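You operate a simulated robot arm through the tools that you are given. There is no shell and no other tool.

You run a simulated two-armed robot. Do the job below in one go: nothing can be reset, and whatever is moved stays where it is left.

TASK
Thread the black bead, then the grey bead onto the teal post and push the white stopper down on them.
Fine: the first lies in the round box, the second on the orange-dot board; turn the box shut again.

The check looks at the end state, three seconds after you hand in, the way a careful person would. Anything else that was tipped, shoved, dropped, spilled or broken makes it a failure. Lids that push on must go on centred and level and be pressed home; caps that screw on are set level and turned clockwise until they are tight.

THE ROBOT
Two 7-joint arms with fingered hands on one trunk that stands fixed in place. Base frame: the origin is at the foot of the trunk, x ahead of it, y to its left, z up; the work surface is at about z = 0.74. Readings come in m, rad, newtons and seconds.
The left shoulder is at [0.091, 0.125, 1.047], the right one opposite. With the tool pointing down near the work surface each hand reaches from about 0.46 to 0.82 m from the base axis, measured 20 degrees to its own side. Payload 3.6 kg a hand.
The TCP of each hand is the grasp point between the finger pads, 0.03 m short of the fingertips. In the tool frame z runs along the fingers and y along their closing line. The gripper opens to 0.104 m; its body begins 0.035 m behind the TCP. The gripper is a hand of 4 fingers: y runs from the thumb to the fingers, the wrist lies at [-0.015, -0.104, -0.178] in the tool frame, and closing takes about 1.5 s.
Orientation is that of the tool frame in the base frame, as a unit quaternion [x, y, z, w]. With the fingers straight down and the wrist toward the robot, the tool's x, y and z point along [0, 1, 0], [1, 0, 0] and [0, 0, -1] of the base frame.

THE INTERFACE
- The arms move only by the tool drive_tool. It takes "left_plan", "right_plan" or both (then of equal length, played together; a hand with none holds still); each is a list of rows, each a list of 2 entries, a list of its own where there are three numbers: the shift along the base's x, y, z in units of 25 mm (1.0 is 25 mm), then the turn, a rotation vector about the base's x, y, z in units of 8 degrees (1.0 is 8 degrees). In form: [[[tx, ty, tz], [ax, ay, az]], ...]. A call has 1 to 20 rows; each row shifts and turns the commanded pose from where the row before left it. "left_grip" and "right_grip" are, for a hand that has rows, the opening, from 0 (shut) to 1 (fully open), set as the call begins (left out, the last holds). A call with a number of a shift or a turn outside -1 to 1 is refused whole. Each row takes 0.2 s and may step no farther than 0.05 m and 0.15 rad from the row before; otherwise, or with a gripper value out of range, the whole call is refused. A pose out of reach is approached as far as the arm can. The call stops where the force on the tool passes 50 N (or 10 N more than at its start, if that is more) or the arm is blocked; 0.2 s more then pass. The fingers move at their own pace (about 0.072 m/s each) and stop on an object; they squeeze with about 24 N. The grip force told is the motor's: it shows also when the fingers shut on nothing. Time passes only in rows, and 0.2 s behind the last, so rows that do not move let the fingers close. It gives the time, the measured TCP pose, the force on the tool (base axes), the opening and the grip force at its end, in the units of the frame above (readings bear some noise), with the torque about the TCP (base axes, N m) and any sound that the robot's microphone picked up, and new pictures: "views" is both (left out), scene, wrist or none (wrist: the cameras of the hands that moved).
- Cameras (640 x 400 px; columns grow to the right, rows downward): "scene" is now at [0.2104, 0.026, 1.1782]; the picture's right is [0.30, -0.95, 0.00], its down [-0.55, -0.17, -0.82] and it looks along [0.78, 0.25, -0.57] (base axes); focal length 214 px, centre (320, 200). "left" rides on the left gripper at [-0.061, -0.092, -0.13] in its tool frame; the picture's right is [-0.81, -0.28, 0.52], its down [0.53, -0.71, 0.46] and it looks along [0.24, 0.64, 0.72] (tool axes); focal length 275 px, centre (320, 200). "right" rides on the right gripper at [0.061, -0.092, -0.13] in its tool frame; the picture's right is [-0.81, 0.28, -0.52], its down [-0.53, -0.71, 0.46] and it looks along [-0.24, 0.64, 0.72] (tool axes); focal length 275 px, centre (320, 200). There is no depth. A picture from a camera that has moved, and an enlarged one, comes with that camera's place and axes in the base frame and with its lens.
- lift_body(by): moves the trunk up (or, below 0, down) by that many m; the arms and the scene camera ride with it, the base frame stays. It gives what a move gives, with no picture.
- hand_shape(shape, hand): the hand has 4 fingers and takes this shape, open, in about a second: jaw (thumb against the fingers, like two jaws); tri (thumb and two fingers); tip (a fingertip pinch); poke (one finger out to press); point (the index stretched); flat (the hand flat); cup (the hand cupped); fist (a fist). The gripper value then closes the fingers along that shape, each until it touches; the sizes above hold for jaw. It gives what a move gives, with no picture.
- aim_head(pan, tilt): turns the head with the scene camera to pan (to the left, within 1.396 rad either way) and tilt (down, from -0.506 to 1.204), counted from straight ahead of the robot (the tilt from the chest, where the trunk bows). It gives what a move gives, and a new picture of the scene camera.
- close_up(camera, box): a new picture of the part [left, top, right, bottom] of that camera's present view, enlarged. No time passes.
- finish_job(): hands the job in; it is judged then, once.

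Nothing tells you positions but the pictures and the camera data. Unless the task says otherwise, let go and move clear before handing in.

The tools are called after "Emit:" by a JSON object that holds its "name" and its "arguments". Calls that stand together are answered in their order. drive_tool: Moves the arms, as the interface text tells. Its arguments: {"type":"object","properties":{"left_plan":{"type":"array","items":{"type":"array"}},"left_grip":{"type":"number"},"right_plan":{"type":"array","items":{"type":"array"}},"right_grip":{"type":"number"},"views":{"type":"string","enum":["both","scene","wrist","none"]}},"required":[]} The other tools are called the same way: lift_body (by) moves the trunk up or down; hand_shape (shape, hand) gives the hand a shape; aim_head (pan, tilt) turns the head that bears the scene camera; close_up (camera, box) takes an enlarged picture of a part of a camera's view; finish_job () hands the job in.

At the start:

```text
t: 0.0
left_ee_pos: [0.5067, 0.3281, 1.0918]
left_tool_rot: [0.707, 0.708, 0.0, 0.0]
left_contact_force: [0.0, 0.2, -0.6]
left_moment: [-0.02, 0.02, -0.05]
left_gripper_width: 0.1036
left_gripper_force: 0.0
left_shape: jaw
right_ee_pos: [0.4888, -0.1649, 1.0558]
right_tool_rot: [0.707, 0.707, 0.001, 0.0]
right_contact_force: [0.3, 0.3, 0.0]
right_moment: [0.0, 0.0, 0.03]
right_gripper_width: 0.1038
right_gripper_force: 0.0
right_shape: jaw
trunk travel left (down, up): [-0.275, 0.261]
head pan, tilt (commanded): [0.304, 0.609]
```

scene: 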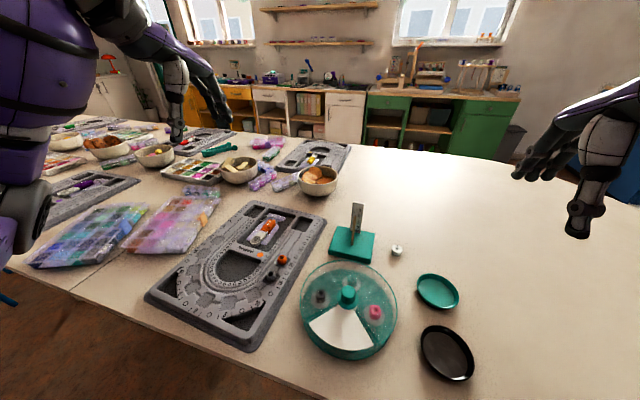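
right: 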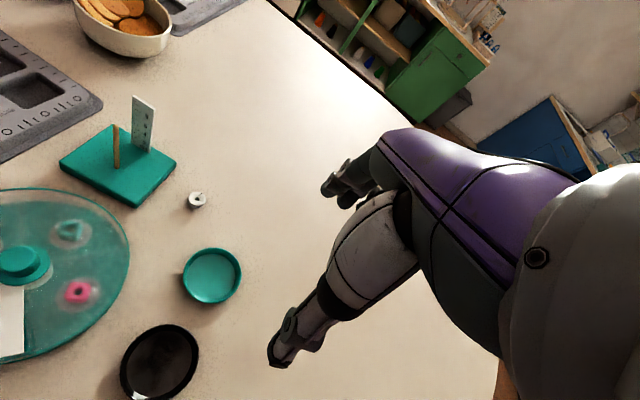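
left: 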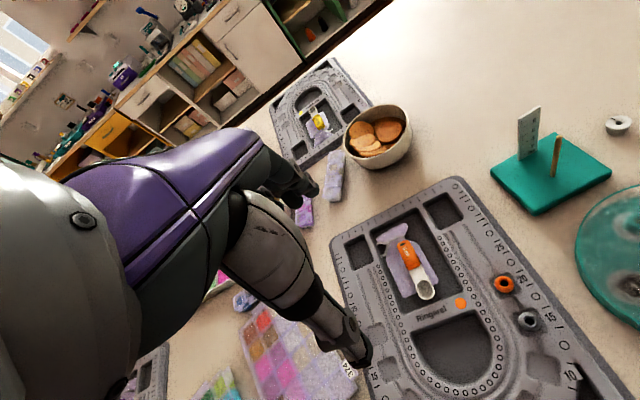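

I see a round teal box with a rotating clear lid (knob in the middle, white wedge perhaps the opening), a grey bead board with an orange dot, a teal base with a post, a white stopper on the table, and two small trays. I'll look closer before moving anything.

Emit:
{"name": "close_up", "arguments": {"camera": "scene", "box": [280, 190, 480, 390]}}

Emit:
{"name": "close_up", "arguments": {"camera": "scene", "box": [220, 190, 340, 310]}}

Emit:
{"name": "close_up", "arguments": {"camera": "right", "box": [0, 80, 260, 400]}}

Emit:
{"name": "close_up", "arguments": {"camera": "left", "box": [440, 90, 640, 350]}}

```text
2.00 times, centred on (380, 290) of scene
camera zoom: at [0.2104, 0.026, 1.1782], right [0.3, -0.95, 0.0], down [-0.55, -0.17, -0.82], along [0.78, 0.25, -0.57], focal length 429 px, centre (200, 20)
```

zoom: 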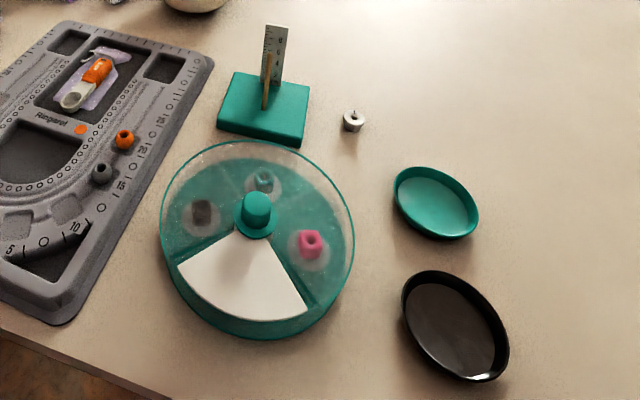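

```text
3.33 times, centred on (280, 250) of scene
camera zoom: at [0.2104, 0.026, 1.1782], right [0.3, -0.95, 0.0], down [-0.55, -0.17, -0.82], along [0.78, 0.25, -0.57], focal length 715 px, centre (453, 33)
```

zoom: 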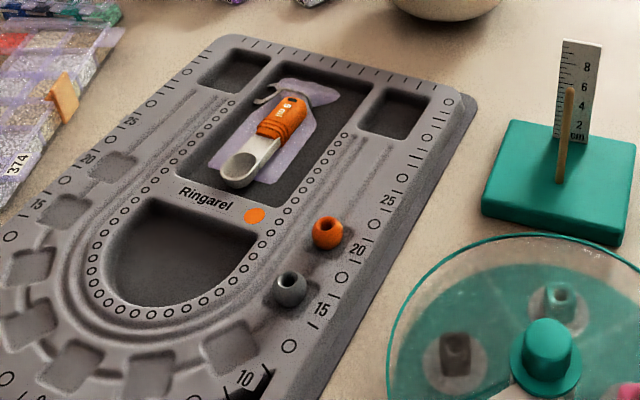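

```text
1.25 times, centred on (130, 240) of right
camera zoom: at [0.3962, -0.1034, 1.1882], right [0.28, -0.81, 0.52], down [-0.71, -0.53, -0.46], along [0.64, -0.24, -0.72], focal length 344 px, centre (558, 150)
```

zoom: 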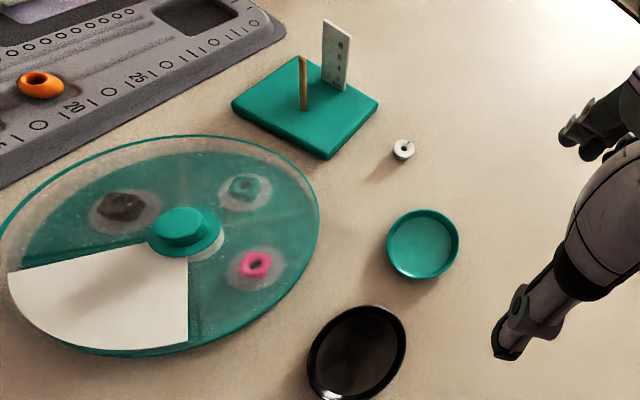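

```text
1.54 times, centred on (540, 220) of left
camera zoom: at [0.4143, 0.2658, 1.2211], right [-0.28, -0.81, -0.52], down [-0.71, 0.53, -0.46], along [0.64, 0.24, -0.72], focal length 424 px, centre (-18, 169)
```

zoom: 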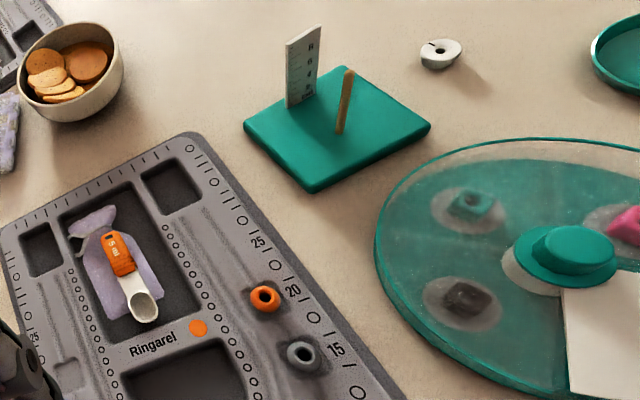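

The post stands near (0.61, 0.064), the box centre is about (0.446, 0.047) and the black bead is in its +y compartment. The grey bead is about (0.457, 0.219) and the stopper about (0.64, -0.05). I'll aim the head lower to get sharper views.

Emit:
{"name": "aim_head", "arguments": {"pan": 0.15, "tilt": 0.95}}

```text
t: 0.8
left_ee_pos: [0.5063, 0.3281, 1.0919]
left_tool_rot: [0.707, 0.707, 0.001, 0.0]
left_contact_force: [0.0, -0.4, -0.4]
left_moment: [-0.03, 0.02, 0.0]
left_gripper_width: 0.1037
left_gripper_force: 0.0
left_shape: jaw
right_ee_pos: [0.4893, -0.1664, 1.0564]
right_tool_rot: [0.707, 0.707, 0.001, 0.0]
right_contact_force: [0.7, 0.2, 0.8]
right_moment: [0.01, 0.04, -0.05]
right_gripper_width: 0.1035
right_gripper_force: 0.1
right_shape: jaw
trunk travel left (down, up): [-0.275, 0.261]
head pan, tilt (commanded): [0.15, 0.949]
camera scene: at [0.1982, 0.0106, 1.1506], right [0.15, -0.99, 0.0], down [-0.8, -0.12, -0.58], along [0.58, 0.09, -0.81], focal length 214 px, centre (320, 200)
```

scene: 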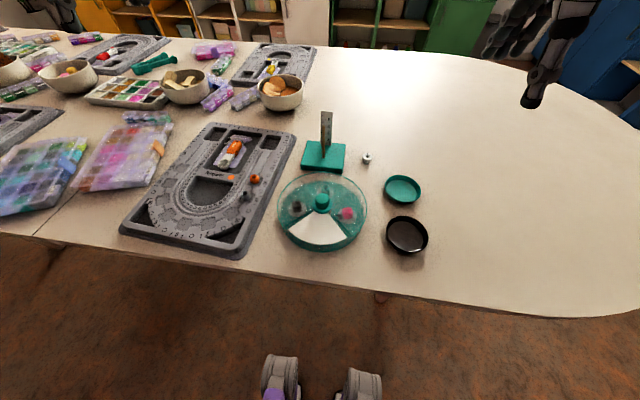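

The work area is now centred. I'll take several enlarged views of the box, post, stopper and grey bead.

Emit:
{"name": "close_up", "arguments": {"camera": "scene", "box": [272, 168, 372, 253]}}

Emit:
{"name": "close_up", "arguments": {"camera": "scene", "box": [295, 105, 385, 175]}}

Emit:
{"name": "close_up", "arguments": {"camera": "scene", "box": [225, 165, 275, 205]}}

Emit:
{"name": "close_up", "arguments": {"camera": "scene", "box": [350, 145, 382, 171]}}

```text
4.71 times, centred on (322, 210) of scene
camera zoom: at [0.1982, 0.0106, 1.1506], right [0.15, -0.99, 0.0], down [-0.8, -0.12, -0.58], along [0.58, 0.09, -0.81], focal length 1009 px, centre (311, 151)
```

zoom: 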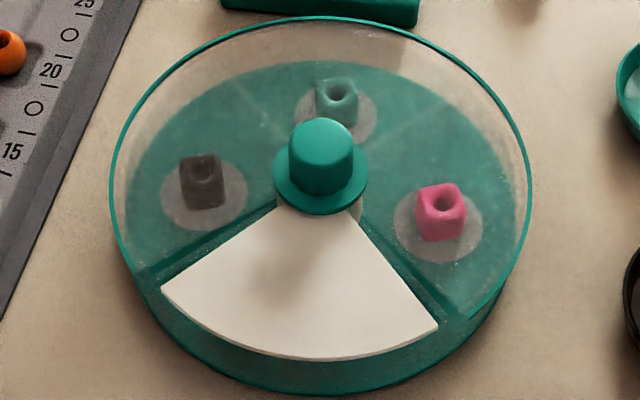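

```text
5.71 times, centred on (340, 140) of scene
camera zoom: at [0.1982, 0.0106, 1.1506], right [0.15, -0.99, 0.0], down [-0.8, -0.12, -0.58], along [0.58, 0.09, -0.81], focal length 1226 px, centre (206, 543)
```

zoom: 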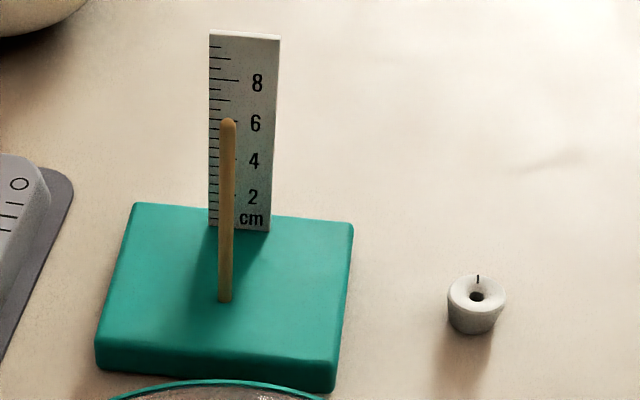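

```text
10.00 times, centred on (250, 185) of scene
camera zoom: at [0.1982, 0.0106, 1.1506], right [0.15, -0.99, 0.0], down [-0.8, -0.12, -0.58], along [0.58, 0.09, -0.81], focal length 2145 px, centre (1020, 350)
```

zoom: 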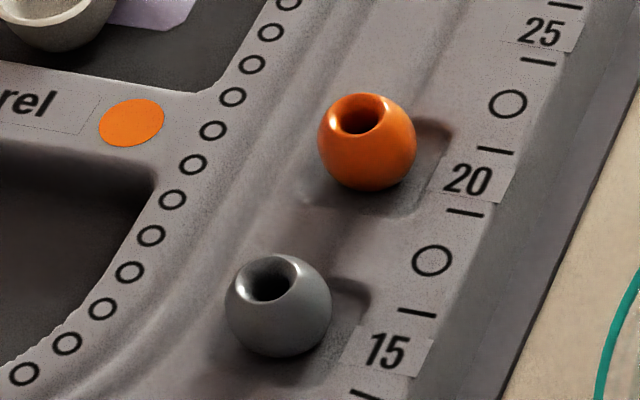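

```text
15.38 times, centred on (366, 158) of scene
camera zoom: at [0.1982, 0.0106, 1.1506], right [0.15, -0.99, 0.0], down [-0.8, -0.12, -0.58], along [0.58, 0.09, -0.81], focal length 3300 px, centre (-388, 846)
```

zoom: 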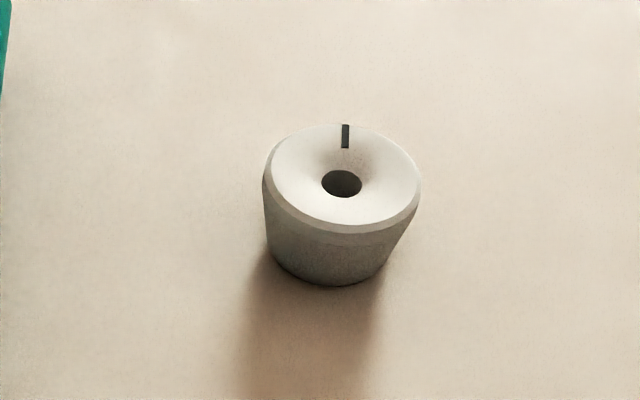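

The pictures are sharp enough to measure from. The knob is about 24 mm wide, centred near (0.447, 0.044) with its top near z 0.81. The black bead lies under the clear lid in the +y quarter, and the lid's cut-out sits over the white blank toward me. I'll bring the right hand above the knob with its wrist to the right, so that a clockwise quarter turn ends in its natural pose.

Emit:
{"name": "drive_tool", "arguments": {"right_plan": [[[-0.14, 0.6, 0], [0, 0, 0.9375]], [[-0.14, 0.6, 0], [0, 0, 0.9375]], [[-0.14, 0.6, 0], [0, 0, 0.9375]], [[-0.14, 0.6, 0], [0, 0, 0.9375]], [[-0.14, 0.7, -0.2], [0, 0, 0.9375]], [[-0.14, 0.7, -0.2], [0, 0, 0.9375]], [[-0.14, 0.7, -0.2], [0, 0, 0.9375]], [[-0.14, 0.7, -0.2], [0, 0, 0.9375]], [[-0.14, 0.8, -0.4], [0, 0, 0.9375]], [[-0.14, 0.8, -0.4], [0, 0, 0.9375]], [[-0.14, 0.8, -0.4], [0, 0, 0.9375]], [[-0.14, 0.8, -0.4], [0, 0, 0.9375]], [[0, 0, 0], [0, 0, 0]], [[0, 0, 0], [0, 0, 0]]], "right_grip": 0.7}}

```text
t: 3.8
left_ee_pos: [0.507, 0.3282, 1.0925]
left_tool_rot: [0.707, 0.707, 0.0, 0.001]
left_contact_force: [0.3, 0.6, 0.1]
left_moment: [-0.02, -0.01, 0.04]
left_gripper_width: 0.1036
left_gripper_force: 0.1
left_shape: jaw
right_ee_pos: [0.4541, -0.0046, 1.0213]
right_tool_rot: [0.162, 0.987, 0.0, 0.0]
right_contact_force: [0.2, 0.6, -0.3]
right_moment: [0.04, 0.01, -0.03]
right_gripper_width: 0.0728
right_gripper_force: 0.1
right_shape: jaw
right hand out of reach, approached as far as the arm can: row 10, 11, 12
trunk travel left (down, up): [-0.275, 0.261]
head pan, tilt (commanded): [0.15, 0.949]
camera scene: at [0.1982, 0.0106, 1.1506], right [0.15, -0.99, 0.0], down [-0.8, -0.12, -0.58], along [0.58, 0.09, -0.81], focal length 214 px, centre (320, 200)
camera right: at [0.3668, -0.071, 1.1528], right [0.86, 0.0, 0.52], down [0.28, -0.85, -0.46], along [0.44, 0.53, -0.72], focal length 275 px, centre (320, 200)
```

scene: 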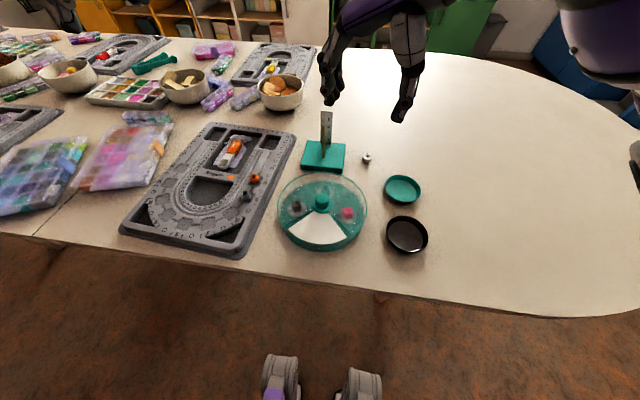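
right: 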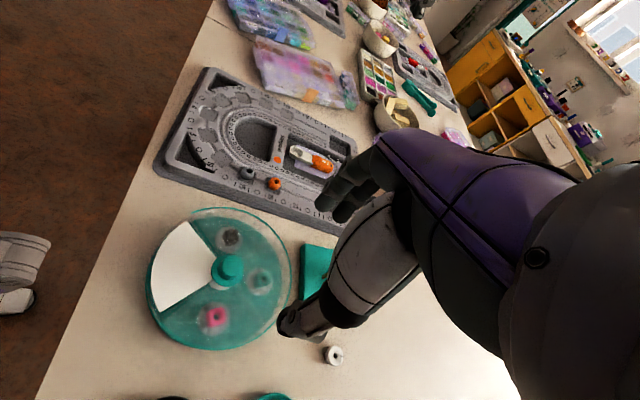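

The arm ran out of reach while still high up, at 71° of yaw. I'll come down, where the reach should be better, and see how far off the commanded pose is.

Emit:
{"name": "drive_tool", "arguments": {"right_plan": [[[0, 0, -0.8], [0, 0, 0]], [[0, 0, -0.8], [0, 0, 0]], [[0, 0, -0.8], [0, 0, 0]], [[0, 0, -0.8], [0, 0, 0]], [[0, 0, 0], [0, 0, 0]]], "views": "none"}}

```text
t: 5.0
left_ee_pos: [0.5063, 0.3279, 1.0909]
left_tool_rot: [0.707, 0.707, 0.001, 0.0]
left_contact_force: [0.8, 0.4, -0.1]
left_moment: [-0.01, 0.01, 0.0]
left_gripper_width: 0.1035
left_gripper_force: 0.1
left_shape: jaw
right_ee_pos: [0.4554, -0.0066, 0.9812]
right_tool_rot: [0.167, 0.986, 0.0, -0.002]
right_contact_force: [0.1, -0.2, -0.6]
right_moment: [-0.01, 0.02, -0.01]
right_gripper_width: 0.0733
right_gripper_force: 0.0
right_shape: jaw
right hand out of reach, approached as far as the arm can: row 2, 3, 4
trunk travel left (down, up): [-0.275, 0.261]
head pan, tilt (commanded): [0.15, 0.949]
```

The limit seems to come from the arm being folded too close. I'll raise the trunk to give it more room and then try again.

Emit:
{"name": "lift_body", "arguments": {"by": 0.16}}

```text
t: 6.9
left_ee_pos: [0.5074, 0.3282, 1.2508]
left_tool_rot: [0.707, 0.707, -0.001, 0.0]
left_contact_force: [0.0, 0.7, 0.4]
left_moment: [0.01, 0.0, 0.0]
left_gripper_width: 0.1038
left_gripper_force: 0.0
left_shape: jaw
right_ee_pos: [0.4315, -0.0058, 1.2052]
right_tool_rot: [0.167, 0.982, 0.016, 0.087]
right_contact_force: [0.1, 0.6, 0.7]
right_moment: [0.0, -0.02, 0.01]
right_gripper_width: 0.0731
right_gripper_force: 0.1
right_shape: jaw
trunk travel left (down, up): [-0.435, 0.101]
head pan, tilt (commanded): [0.15, 0.949]
```

The trunk is up. I'll lower the right hand step by step and check the pose.

Emit:
{"name": "drive_tool", "arguments": {"right_plan": [[[0, 0, -1], [0, 0, 0]], [[0, 0, -1], [0, 0, 0]], [[0, 0, -1], [0, 0, 0]], [[0, 0, -1], [0, 0, 0]], [[0, 0, -1], [0, 0, 0]], [[0, 0, -1], [0, 0, 0]], [[0, 0, 0], [0, 0, 0]]], "views": "none"}}

```text
t: 8.5
left_ee_pos: [0.507, 0.3266, 1.2522]
left_tool_rot: [0.708, 0.707, 0.0, -0.001]
left_contact_force: [0.8, 0.5, -0.6]
left_moment: [0.0, -0.01, 0.03]
left_gripper_width: 0.1037
left_gripper_force: 0.1
left_shape: jaw
right_ee_pos: [0.4323, -0.0053, 1.0568]
right_tool_rot: [0.168, 0.982, 0.016, 0.089]
right_contact_force: [0.1, 0.1, 0.6]
right_moment: [0.01, 0.02, -0.02]
right_gripper_width: 0.0731
right_gripper_force: 0.1
right_shape: jaw
trunk travel left (down, up): [-0.435, 0.101]
head pan, tilt (commanded): [0.15, 0.949]
```

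It responds well at this height. I'll square the tool up (about 10° of tilt to remove) and move over the knob.

Emit:
{"name": "drive_tool", "arguments": {"right_plan": [[[0.2, 0.4, -0.5], [0, 0.65, 0]], [[0.2, 0.4, -0.5], [0, 0.65, 0]], [[0.1, 0.4, -0.5], [0, 0, 0]], [[0.1, 0.4, -0.5], [0, 0, 0]], [[0, 0.36, -0.5], [0, 0, 0]], [[0, 0, 0], [0, 0, 0]], [[0, 0, 0], [0, 0, 0]]], "views": "both"}}

```text
t: 10.1
left_ee_pos: [0.5065, 0.3277, 1.2518]
left_tool_rot: [0.707, 0.707, -0.001, 0.0]
left_contact_force: [0.1, 0.3, -1.1]
left_moment: [0.01, 0.01, 0.03]
left_gripper_width: 0.1037
left_gripper_force: 0.1
left_shape: jaw
right_ee_pos: [0.4464, 0.0416, 0.9936]
right_tool_rot: [0.168, 0.986, 0.001, -0.001]
right_contact_force: [0.2, 1.2, -0.5]
right_moment: [0.01, -0.01, -0.02]
right_gripper_width: 0.0729
right_gripper_force: 0.0
right_shape: jaw
trunk travel left (down, up): [-0.435, 0.101]
head pan, tilt (commanded): [0.15, 0.949]
camera scene: at [0.1573, 0.0106, 1.3125], right [0.15, -0.99, 0.0], down [-0.8, -0.12, -0.58], along [0.58, 0.09, -0.81], focal length 214 px, centre (320, 200)
camera right: at [0.3577, -0.0233, 1.1253], right [0.86, -0.01, 0.52], down [0.27, -0.85, -0.46], along [0.44, 0.53, -0.72], focal length 275 px, centre (320, 200)
```

scene: 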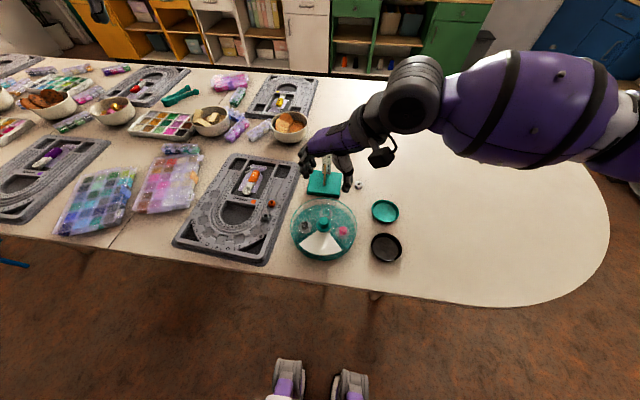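
right: 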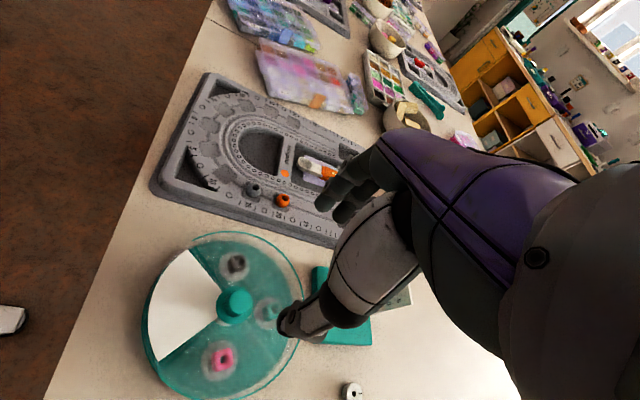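

The right hand is now above the knob at yaw 71°. I'll zoom in to see how it is aligned with the knob.

Emit:
{"name": "close_up", "arguments": {"camera": "scene", "box": [280, 140, 400, 265]}}

Emit:
{"name": "close_up", "arguments": {"camera": "right", "box": [130, 150, 430, 400]}}

```text
3.20 times, centred on (340, 202) of scene
camera zoom: at [0.1573, 0.0106, 1.3125], right [0.15, -0.99, 0.0], down [-0.8, -0.12, -0.58], along [0.58, 0.09, -0.81], focal length 686 px, centre (256, 192)
```

zoom: 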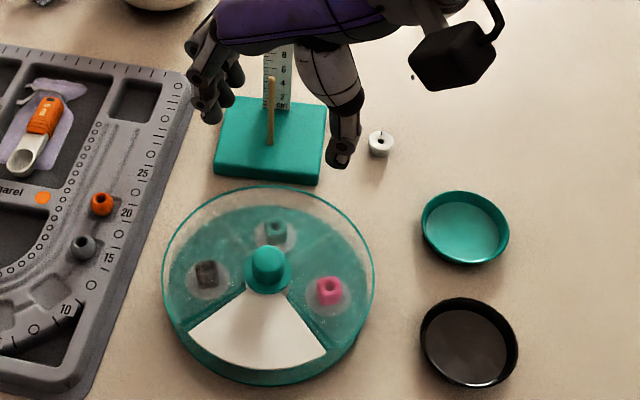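

```text
1.60 times, centred on (280, 275) of right
camera zoom: at [0.3577, -0.0233, 1.1253], right [0.86, -0.01, 0.52], down [0.27, -0.85, -0.46], along [0.44, 0.53, -0.72], focal length 440 px, centre (384, 80)
```

zoom: 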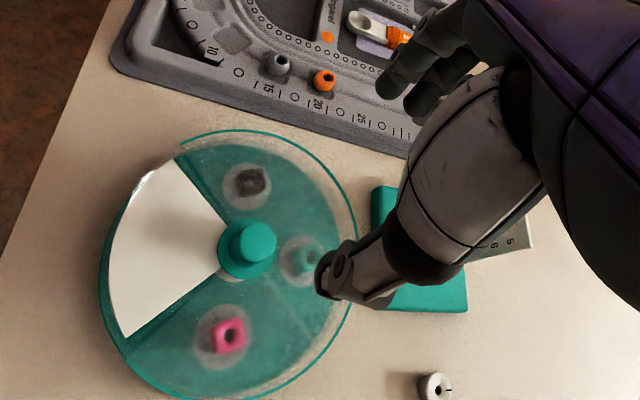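

Two views put the knob at about (0.447, 0.044). I'll descend until the fingertips are just above it and check again.

Emit:
{"name": "drive_tool", "arguments": {"right_plan": [[[0.0, 0.0, -1], [0, 0, 0]], [[0.0, 0.0, -1], [0, 0, 0]], [[0, 0.1, -1], [0, 0, 0]], [[0, 0, -1], [0, 0, 0]], [[0, 0, -0.8], [0, 0, 0]], [[0, 0, 0], [0, 0, 0]], [[0, 0, 0], [0, 0, 0]]], "views": "both"}}

```text
t: 11.7
left_ee_pos: [0.5072, 0.3276, 1.2521]
left_tool_rot: [0.707, 0.707, 0.001, 0.0]
left_contact_force: [0.8, -0.4, -0.2]
left_moment: [0.03, 0.01, -0.01]
left_gripper_width: 0.1038
left_gripper_force: 0.1
left_shape: jaw
right_ee_pos: [0.4473, 0.043, 0.8738]
right_tool_rot: [0.168, 0.986, 0.001, -0.002]
right_contact_force: [-0.9, 0.1, 0.3]
right_moment: [0.02, -0.04, 0.02]
right_gripper_width: 0.073
right_gripper_force: 0.1
right_shape: jaw
trunk travel left (down, up): [-0.435, 0.101]
head pan, tilt (commanded): [0.15, 0.949]
camera scene: at [0.1573, 0.0106, 1.3125], right [0.15, -0.99, 0.0], down [-0.8, -0.12, -0.58], along [0.58, 0.09, -0.81], focal length 214 px, centre (320, 200)
camera right: at [0.3582, -0.0224, 1.0044], right [0.86, -0.01, 0.52], down [0.27, -0.85, -0.46], along [0.44, 0.53, -0.72], focal length 275 px, centre (320, 200)
```

scene: 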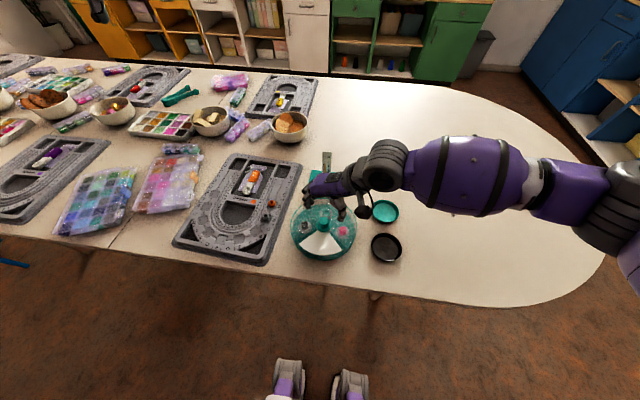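
right: 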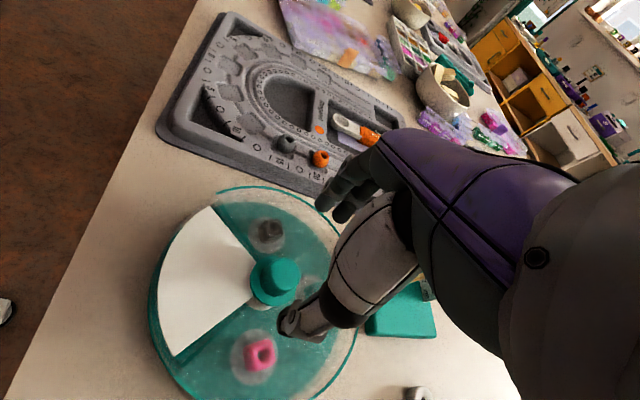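

Emit:
{"name": "close_up", "arguments": {"camera": "scene", "box": [285, 165, 375, 265]}}

Emit:
{"name": "close_up", "arguments": {"camera": "right", "box": [220, 130, 420, 350]}}

```text
4.00 times, centred on (330, 215) of scene
camera zoom: at [0.1573, 0.0106, 1.3125], right [0.15, -0.99, 0.0], down [-0.8, -0.12, -0.58], along [0.58, 0.09, -0.81], focal length 858 px, centre (280, 140)
```

zoom: 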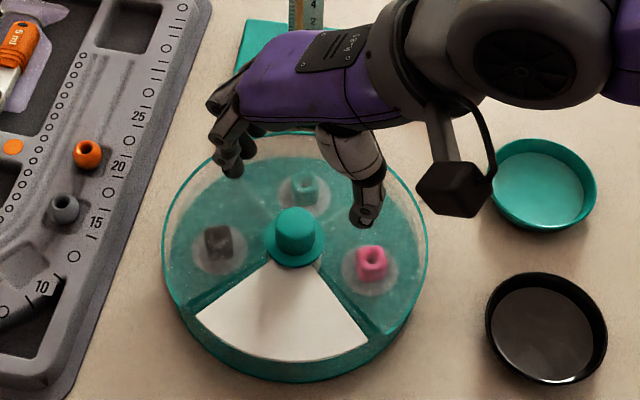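

```text
1.82 times, centred on (320, 240) of right
camera zoom: at [0.3582, -0.0224, 1.0044], right [0.86, -0.01, 0.52], down [0.27, -0.85, -0.46], along [0.44, 0.53, -0.72], focal length 500 px, centre (320, 127)
```

zoom: 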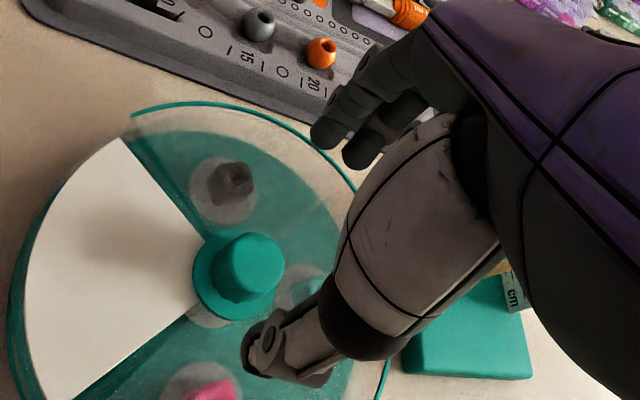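

The hand is centred over the knob to within about 2 mm. I'll lower it around the knob in small steps.

Emit:
{"name": "drive_tool", "arguments": {"right_plan": [[[0.05, 0.06, -0.8], [0, 0, 0]], [[0, 0, -0.6], [0, 0, 0]], [[0, 0, -0.4], [0, 0, 0]], [[0, 0, 0], [0, 0, 0]], [[0, 0, 0], [0, 0, 0]]], "views": "none"}}

Emit:
{"name": "close_up", "arguments": {"camera": "scene", "box": [285, 165, 375, 265]}}

Emit:
{"name": "close_up", "arguments": {"camera": "right", "box": [220, 130, 420, 350]}}

```text
t: 12.9
left_ee_pos: [0.5058, 0.3272, 1.251]
left_tool_rot: [0.707, 0.707, 0.0, 0.001]
left_contact_force: [-0.2, -1.1, 0.8]
left_moment: [0.02, -0.03, 0.02]
left_gripper_width: 0.1039
left_gripper_force: 0.1
left_shape: jaw
right_ee_pos: [0.4471, 0.0472, 0.8286]
right_tool_rot: [0.167, 0.986, 0.002, -0.001]
right_contact_force: [-0.2, 0.1, 0.7]
right_moment: [-0.03, 0.02, 0.02]
right_gripper_width: 0.0731
right_gripper_force: 0.1
right_shape: jaw
trunk travel left (down, up): [-0.435, 0.101]
head pan, tilt (commanded): [0.15, 0.949]
```

```text
4.00 times, centred on (330, 215) of scene
camera zoom: at [0.1573, 0.0106, 1.3125], right [0.15, -0.99, 0.0], down [-0.8, -0.12, -0.58], along [0.58, 0.09, -0.81], focal length 858 px, centre (280, 140)
```

zoom: 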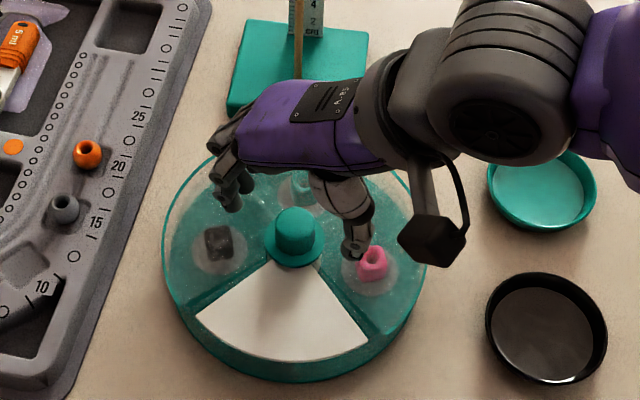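

```text
1.82 times, centred on (320, 240) of right
camera zoom: at [0.3588, -0.0196, 0.9594], right [0.86, -0.01, 0.52], down [0.27, -0.85, -0.46], along [0.44, 0.53, -0.72], focal length 500 px, centre (320, 127)
```

zoom: 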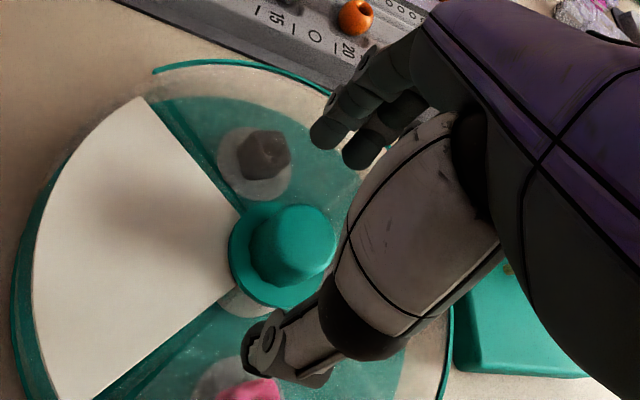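

The fingers straddle the knob well. I'll drop another 12 mm, nudge slightly forward, and close.

Emit:
{"name": "drive_tool", "arguments": {"right_plan": [[[0.08, 0, -0.24], [0, 0, 0]], [[0, 0, -0.24], [0, 0, 0]], [[0, 0, 0], [0, 0, 0]]], "views": "none"}}

Emit:
{"name": "close_up", "arguments": {"camera": "scene", "box": [295, 185, 365, 245]}}

```text
t: 13.7
left_ee_pos: [0.5076, 0.3279, 1.2515]
left_tool_rot: [0.707, 0.707, 0.0, 0.0]
left_contact_force: [0.8, 0.0, 0.9]
left_moment: [0.01, 0.02, 0.0]
left_gripper_width: 0.1038
left_gripper_force: 0.0
left_shape: jaw
right_ee_pos: [0.4484, 0.0454, 0.8153]
right_tool_rot: [0.167, 0.986, 0.001, -0.001]
right_contact_force: [0.5, 0.4, 0.1]
right_moment: [0.0, -0.03, -0.01]
right_gripper_width: 0.0729
right_gripper_force: 0.0
right_shape: jaw
trunk travel left (down, up): [-0.435, 0.101]
head pan, tilt (commanded): [0.15, 0.949]
```

```text
6.67 times, centred on (330, 215) of scene
camera zoom: at [0.1572, 0.0106, 1.3125], right [0.15, -0.99, 0.0], down [-0.8, -0.12, -0.58], along [0.58, 0.09, -0.81], focal length 1430 px, centre (253, 100)
```

zoom: 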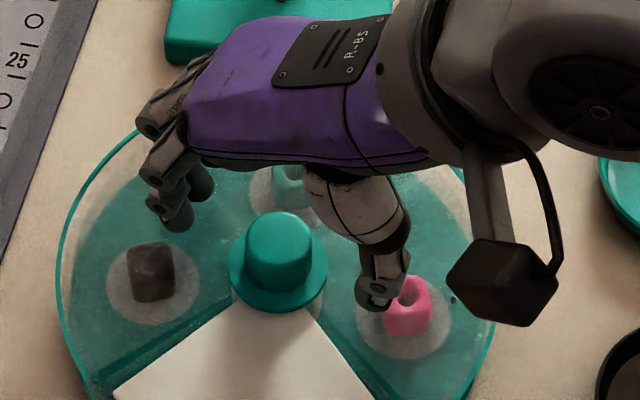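

The closing line passes through the knob. I'll close the grip on it.

Emit:
{"name": "drive_tool", "arguments": {"right_plan": [[[0, 0, 0], [0, 0, 0]], [[0, 0, 0], [0, 0, 0]], [[0, 0, 0], [0, 0, 0]], [[0, 0, 0], [0, 0, 0]], [[0, 0, 0], [0, 0, 0]], [[0, 0, 0], [0, 0, 0]]], "right_grip": 0.0, "views": "none"}}

Emit:
{"name": "close_up", "arguments": {"camera": "scene", "box": [285, 180, 375, 265]}}

Emit:
{"name": "close_up", "arguments": {"camera": "right", "box": [220, 130, 420, 350]}}

```text
t: 15.1
left_ee_pos: [0.5071, 0.3264, 1.2525]
left_tool_rot: [0.707, 0.708, 0.0, 0.0]
left_contact_force: [0.1, 0.0, 0.1]
left_moment: [-0.04, 0.0, 0.01]
left_gripper_width: 0.1037
left_gripper_force: 0.1
left_shape: jaw
right_ee_pos: [0.4496, 0.0458, 0.8153]
right_tool_rot: [0.168, 0.986, 0.001, -0.001]
right_contact_force: [-2.7, -2.3, -0.4]
right_moment: [-0.03, 0.05, 0.01]
right_gripper_width: 0.0201
right_gripper_force: 24.1
right_shape: jaw
trunk travel left (down, up): [-0.435, 0.101]
head pan, tilt (commanded): [0.15, 0.949]
```

```text
4.71 times, centred on (330, 222) of scene
camera zoom: at [0.1571, 0.0103, 1.3125], right [0.15, -0.99, 0.0], down [-0.8, -0.12, -0.58], along [0.58, 0.09, -0.81], focal length 1009 px, centre (273, 94)
```

zoom: 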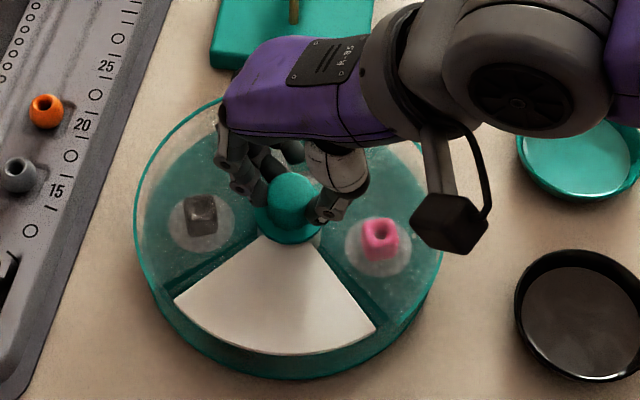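

```text
1.82 times, centred on (320, 240) of right
camera zoom: at [0.3606, -0.0204, 0.9468], right [0.86, -0.01, 0.52], down [0.27, -0.85, -0.46], along [0.44, 0.53, -0.72], focal length 500 px, centre (320, 127)
```

zoom: 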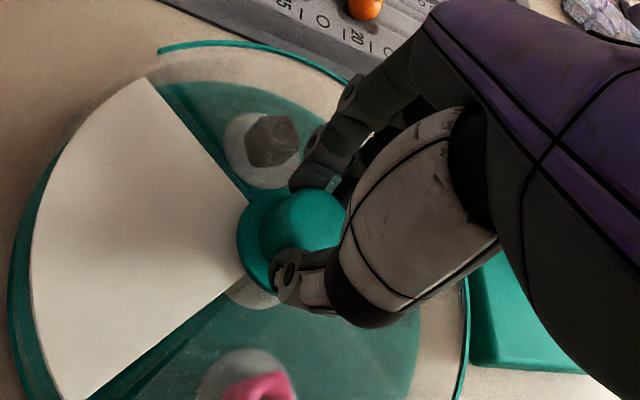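

The knob is gripped at 24 N with little side force. I'll turn it clockwise by about 30° first and check that the lid turns and the box stays put.

Emit:
{"name": "drive_tool", "arguments": {"right_plan": [[[0, 0, 0], [0, 0, -0.75]], [[0, 0, 0], [0, 0, -0.75]], [[0, 0, 0], [0, 0, -0.75]], [[0, 0, 0], [0, 0, -0.75]], [[0, 0, 0], [0, 0, -0.75]], [[0, 0, 0], [0, 0, 0]]], "views": "none"}}

Emit:
{"name": "close_up", "arguments": {"camera": "scene", "box": [285, 180, 375, 265]}}

```text
t: 16.5
left_ee_pos: [0.5067, 0.3278, 1.2512]
left_tool_rot: [0.707, 0.708, 0.0, 0.0]
left_contact_force: [0.0, 0.4, -0.2]
left_moment: [0.01, 0.0, -0.02]
left_gripper_width: 0.1037
left_gripper_force: 0.1
left_shape: jaw
right_ee_pos: [0.4496, 0.0466, 0.8166]
right_tool_rot: [0.417, 0.909, 0.001, -0.001]
right_contact_force: [0.8, 0.6, 0.2]
right_moment: [0.0, -0.01, -0.01]
right_gripper_width: 0.0199
right_gripper_force: 24.3
right_shape: jaw
trunk travel left (down, up): [-0.435, 0.101]
head pan, tilt (commanded): [0.15, 0.949]
```

```text
4.71 times, centred on (330, 222) of scene
camera zoom: at [0.1575, 0.0106, 1.3125], right [0.15, -0.99, 0.0], down [-0.8, -0.12, -0.58], along [0.58, 0.09, -0.81], focal length 1009 px, centre (273, 94)
```

zoom: 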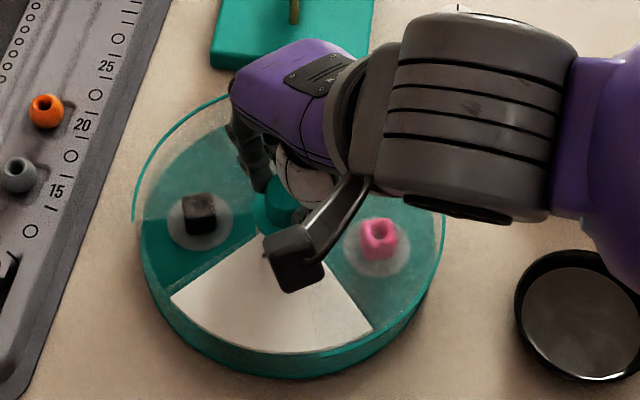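

The lid turns cleanly, with the white blank fixed and the cut-out moving over the black bead. I'll continue the remaining 60°.

Emit:
{"name": "drive_tool", "arguments": {"right_plan": [[[0, 0, 0], [0, 0, -0.75]], [[0, 0, 0], [0, 0, -0.75]], [[0, 0, 0], [0, 0, -0.75]], [[0, 0, 0], [0, 0, -0.75]], [[0, 0, 0], [0, 0, -0.75]], [[0, 0, 0], [0, 0, -0.75]], [[0, 0, 0], [0, 0, -0.75]], [[0, 0, 0], [0, 0, -0.75]], [[0, 0, 0], [0, 0, -0.75]], [[0, 0, 0], [0, 0, -0.75]], [[0, 0, 0], [0, 0, 0]]], "views": "none"}}

Emit:
{"name": "close_up", "arguments": {"camera": "scene", "box": [285, 180, 375, 265]}}

```text
t: 18.9
left_ee_pos: [0.5076, 0.3278, 1.2515]
left_tool_rot: [0.707, 0.707, 0.001, 0.0]
left_contact_force: [-0.7, -1.1, 0.2]
left_moment: [0.01, -0.02, 0.01]
left_gripper_width: 0.104
left_gripper_force: 0.0
left_shape: jaw
right_ee_pos: [0.4491, 0.0464, 0.8154]
right_tool_rot: [0.816, 0.578, 0.001, -0.001]
right_contact_force: [0.0, -0.2, -0.4]
right_moment: [-0.02, -0.01, -0.02]
right_gripper_width: 0.0198
right_gripper_force: 24.3
right_shape: jaw
trunk travel left (down, up): [-0.435, 0.101]
head pan, tilt (commanded): [0.15, 0.949]
```

```text
4.71 times, centred on (330, 222) of scene
camera zoom: at [0.1574, 0.0105, 1.3125], right [0.15, -0.99, 0.0], down [-0.8, -0.12, -0.58], along [0.58, 0.09, -0.81], focal length 1009 px, centre (273, 94)
```

zoom: 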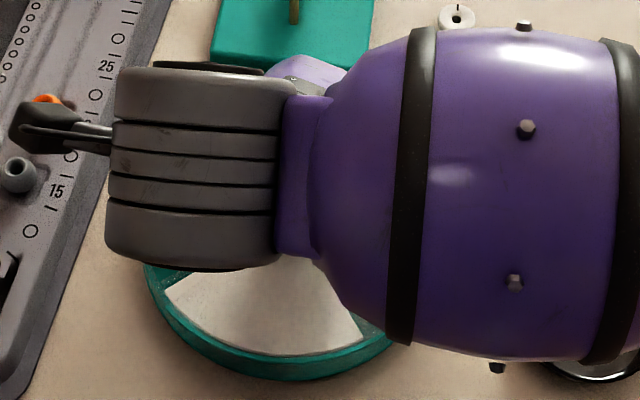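

The lid has turned 90°. I'll release, go straight up, and clear out to the right to look into the open compartment.

Emit:
{"name": "drive_tool", "arguments": {"right_plan": [[[0, 0, 0], [0, 0, 0]], [[0, 0, 0], [0, 0, 0]], [[0, 0, 0], [0, 0, 0]], [[0, 0, 0], [0, 0, 0]], [[0, 0, 0.6], [0, 0, 0]], [[0, 0, 1], [0, 0, 0]], [[0, 0, 1], [0, 0, 0]], [[0, 0, 1], [0, 0, 0]], [[0, 0, 1], [0, 0, 0]], [[0, 0, 1], [0, 0, 0]], [[0, -1, 0.5], [0, 0, 0]], [[0, -1, 0], [0, 0, 0]], [[0, -1, 0], [0, 0, 0]], [[0, -1, 0], [0, 0, 0]], [[0, -1, 0], [0, 0, 0]], [[0, -1, 0], [0, 0, 0]], [[0, -1, 0], [0, 0, 0]], [[0, -1, 0], [0, 0, 0]], [[0, 0, 0], [0, 0, 0]]], "right_grip": 0.5, "views": "scene"}}

Emit:
{"name": "close_up", "arguments": {"camera": "scene", "box": [285, 180, 375, 265]}}

```text
t: 22.9
left_ee_pos: [0.5053, 0.3285, 1.2516]
left_tool_rot: [0.707, 0.707, -0.001, 0.0]
left_contact_force: [-0.4, 0.8, -0.5]
left_moment: [0.02, 0.01, -0.01]
left_gripper_width: 0.1039
left_gripper_force: 0.0
left_shape: jaw
right_ee_pos: [0.4497, -0.1539, 0.9688]
right_tool_rot: [0.816, 0.578, 0.002, 0.001]
right_contact_force: [0.3, 0.1, 0.4]
right_moment: [-0.01, -0.01, 0.05]
right_gripper_width: 0.0515
right_gripper_force: 0.1
right_shape: jaw
trunk travel left (down, up): [-0.435, 0.101]
head pan, tilt (commanded): [0.15, 0.949]
camera scene: at [0.1575, 0.011, 1.3125], right [0.15, -0.99, 0.0], down [-0.8, -0.12, -0.58], along [0.58, 0.09, -0.81], focal length 214 px, centre (320, 200)
```

scene: 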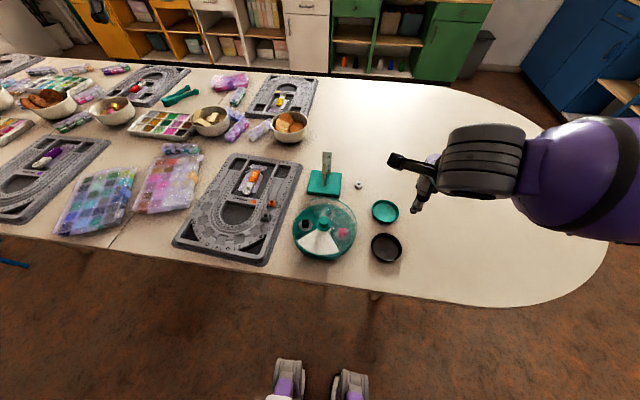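

```text
4.71 times, centred on (330, 222) of scene
camera zoom: at [0.1575, 0.011, 1.3125], right [0.15, -0.99, 0.0], down [-0.8, -0.12, -0.58], along [0.58, 0.09, -0.81], focal length 1009 px, centre (273, 94)
```

zoom: 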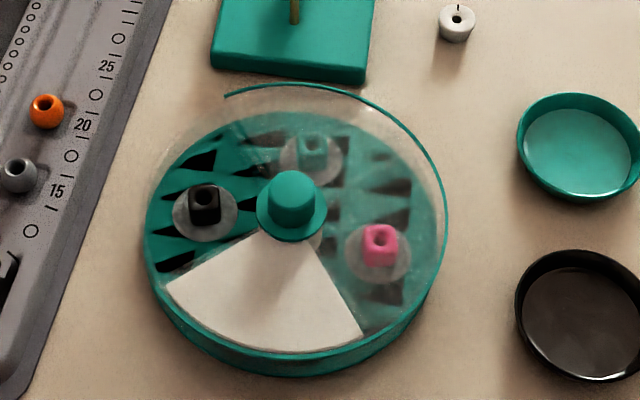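

The cut-out now lies over the black bead, which is a cube with its hole pointing up. Before reaching in, I'll try the left hand's fingertip pinch shape and bring it to where the cameras can see it.

Emit:
{"name": "hand_shape", "arguments": {"shape": "tip", "hand": "left"}}

Emit:
{"name": "drive_tool", "arguments": {"left_plan": [[[-0.2, -0.6, -0.6], [0, 0, -0.9]], [[-0.2, -0.6, -0.6], [0, 0, -0.9]], [[-0.2, -0.6, -0.6], [0, 0, -0.9]], [[-0.2, -0.6, -0.6], [0, 0, -0.9]], [[-0.2, -0.6, -0.6], [0, 0, -0.9]], [[-0.2, -0.6, -0.6], [0, 0, -0.9]], [[-0.2, -0.6, -0.8], [0, 0, -0.9]], [[-0.2, -0.6, -0.8], [0, 0, -0.9]], [[0, -0.6, -0.8], [0, 0, 0]], [[0, -0.6, -0.8], [0, 0, 0]], [[0, -0.6, -0.8], [0, 0, 0]], [[0, -0.6, -0.8], [0, 0, 0]], [[0, -0.6, -0.8], [0, 0, 0]], [[0, 0, -0.8], [0, 0, 0]], [[0, 0, 0], [0, 0, 0]], [[0, 0, 0], [0, 0, 0]]]}}

```text
t: 23.8
left_ee_pos: [0.5076, 0.3255, 1.2518]
left_tool_rot: [0.707, 0.707, -0.001, 0.0]
left_contact_force: [0.1, 0.1, -0.3]
left_moment: [-0.02, 0.0, -0.01]
left_gripper_width: 0.1037
left_gripper_force: 0.1
left_shape: tip
right_ee_pos: [0.4507, -0.1531, 0.9688]
right_tool_rot: [0.816, 0.578, 0.003, 0.0]
right_contact_force: [-0.2, -0.7, -0.6]
right_moment: [0.01, 0.02, 0.0]
right_gripper_width: 0.0517
right_gripper_force: 0.1
right_shape: jaw
trunk travel left (down, up): [-0.435, 0.101]
head pan, tilt (commanded): [0.15, 0.949]
```

```text
t: 27.2
left_ee_pos: [0.4675, 0.1336, 1.0019]
left_tool_rot: [0.96, 0.279, 0.0, 0.0]
left_contact_force: [-0.3, 0.1, 0.2]
left_moment: [0.02, -0.01, 0.0]
left_gripper_width: 0.1037
left_gripper_force: 0.1
left_shape: tip
right_ee_pos: [0.451, -0.1547, 0.969]
right_tool_rot: [0.815, 0.579, 0.003, 0.001]
right_contact_force: [-0.6, 0.2, -0.8]
right_moment: [0.0, 0.04, 0.0]
right_gripper_width: 0.052
right_gripper_force: 0.0
right_shape: jaw
trunk travel left (down, up): [-0.435, 0.101]
head pan, tilt (commanded): [0.15, 0.949]
camera scene: at [0.1572, 0.0107, 1.3125], right [0.15, -0.99, 0.0], down [-0.8, -0.12, -0.58], along [0.58, 0.09, -0.81], focal length 214 px, centre (320, 200)
camera left: at [0.3647, 0.1772, 1.1318], right [-0.83, -0.2, -0.52], down [0.07, 0.89, -0.46], along [0.55, -0.41, -0.72], focal length 275 px, centre (320, 200)
```

scene: 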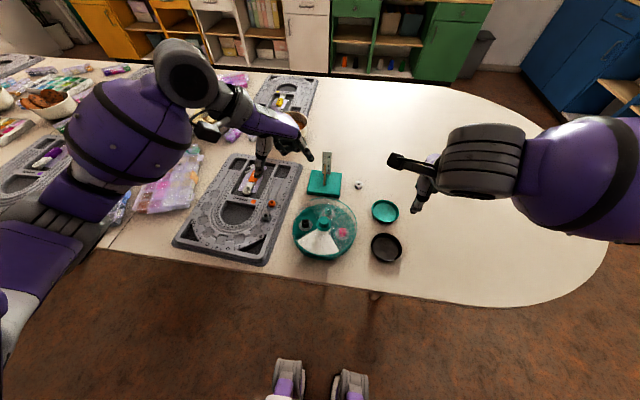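
left: 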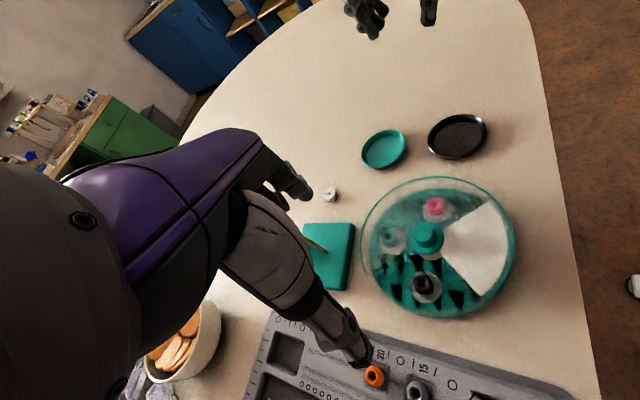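

Emit:
{"name": "close_up", "arguments": {"camera": "scene", "box": [220, 90, 340, 200]}}

Emit:
{"name": "close_up", "arguments": {"camera": "left", "box": [220, 140, 520, 400]}}

```text
3.64 times, centred on (280, 145) of scene
camera zoom: at [0.1572, 0.0107, 1.3125], right [0.15, -0.99, 0.0], down [-0.8, -0.12, -0.58], along [0.58, 0.09, -0.81], focal length 780 px, centre (466, 400)
```

zoom: 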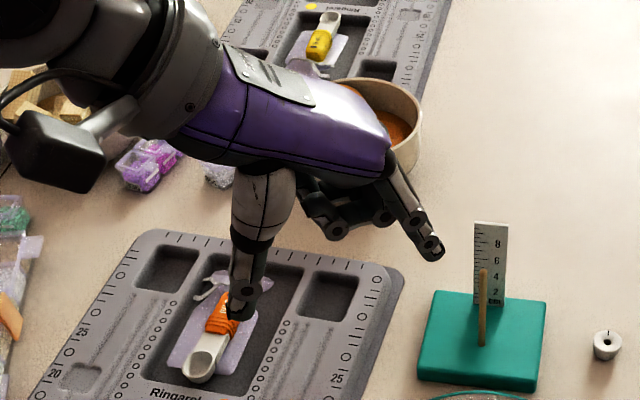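

```text
1.54 times, centred on (370, 270) of left
camera zoom: at [0.3647, 0.1772, 1.1318], right [-0.83, -0.2, -0.52], down [0.07, 0.89, -0.46], along [0.55, -0.41, -0.72], focal length 424 px, centre (243, 92)
```

zoom: 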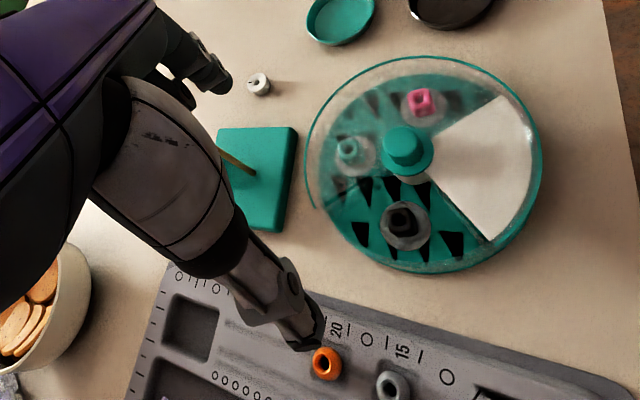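

The tip shape extends only the thumb and index, with the other fingers curled, which suits the compartment. I'll partly close it to see where the tips converge.

Emit:
{"name": "drive_tool", "arguments": {"left_plan": [[[0, 0, 0], [0, 0, 0]], [[0, 0, 0], [0, 0, 0]], [[0, 0, 0], [0, 0, 0]], [[0, 0, 0], [0, 0, 0]]], "left_grip": 0.3, "views": "none"}}

Emit:
{"name": "close_up", "arguments": {"camera": "scene", "box": [240, 100, 330, 190]}}

Emit:
{"name": "close_up", "arguments": {"camera": "left", "box": [220, 140, 420, 340]}}

```text
t: 28.2
left_ee_pos: [0.4656, 0.1324, 1.0028]
left_tool_rot: [0.96, 0.279, -0.001, 0.0]
left_contact_force: [1.0, 0.2, 0.6]
left_moment: [-0.03, -0.01, 0.01]
left_gripper_width: 0.0319
left_gripper_force: 0.1
left_shape: tip
right_ee_pos: [0.4501, -0.1546, 0.9688]
right_tool_rot: [0.816, 0.578, 0.003, 0.0]
right_contact_force: [-0.6, 0.3, -0.1]
right_moment: [0.01, 0.0, -0.01]
right_gripper_width: 0.0517
right_gripper_force: 0.0
right_shape: jaw
trunk travel left (down, up): [-0.435, 0.101]
head pan, tilt (commanded): [0.15, 0.949]
```

```text
4.44 times, centred on (285, 145) of scene
camera zoom: at [0.1572, 0.0106, 1.3125], right [0.15, -0.99, 0.0], down [-0.8, -0.12, -0.58], along [0.58, 0.09, -0.81], focal length 953 px, centre (476, 444)
```

zoom: 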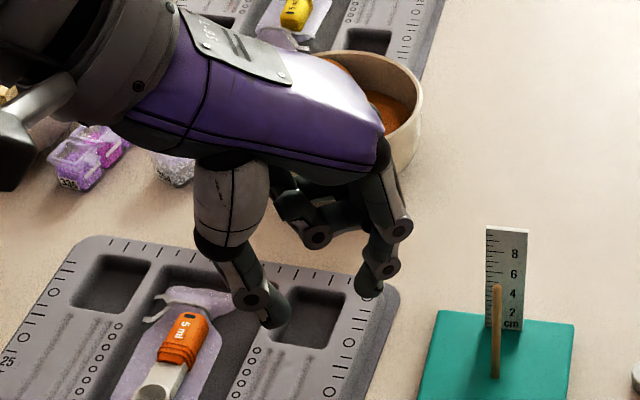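

```text
2.00 times, centred on (320, 240) of left
camera zoom: at [0.3648, 0.1772, 1.132], right [-0.83, -0.2, -0.52], down [0.07, 0.89, -0.46], along [0.55, -0.41, -0.72], focal length 551 px, centre (320, 120)
```

zoom: 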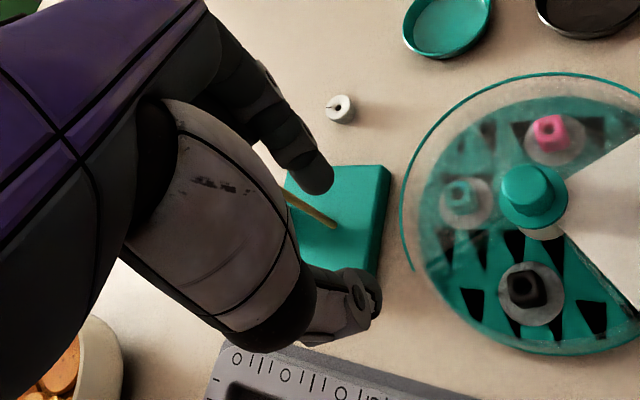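

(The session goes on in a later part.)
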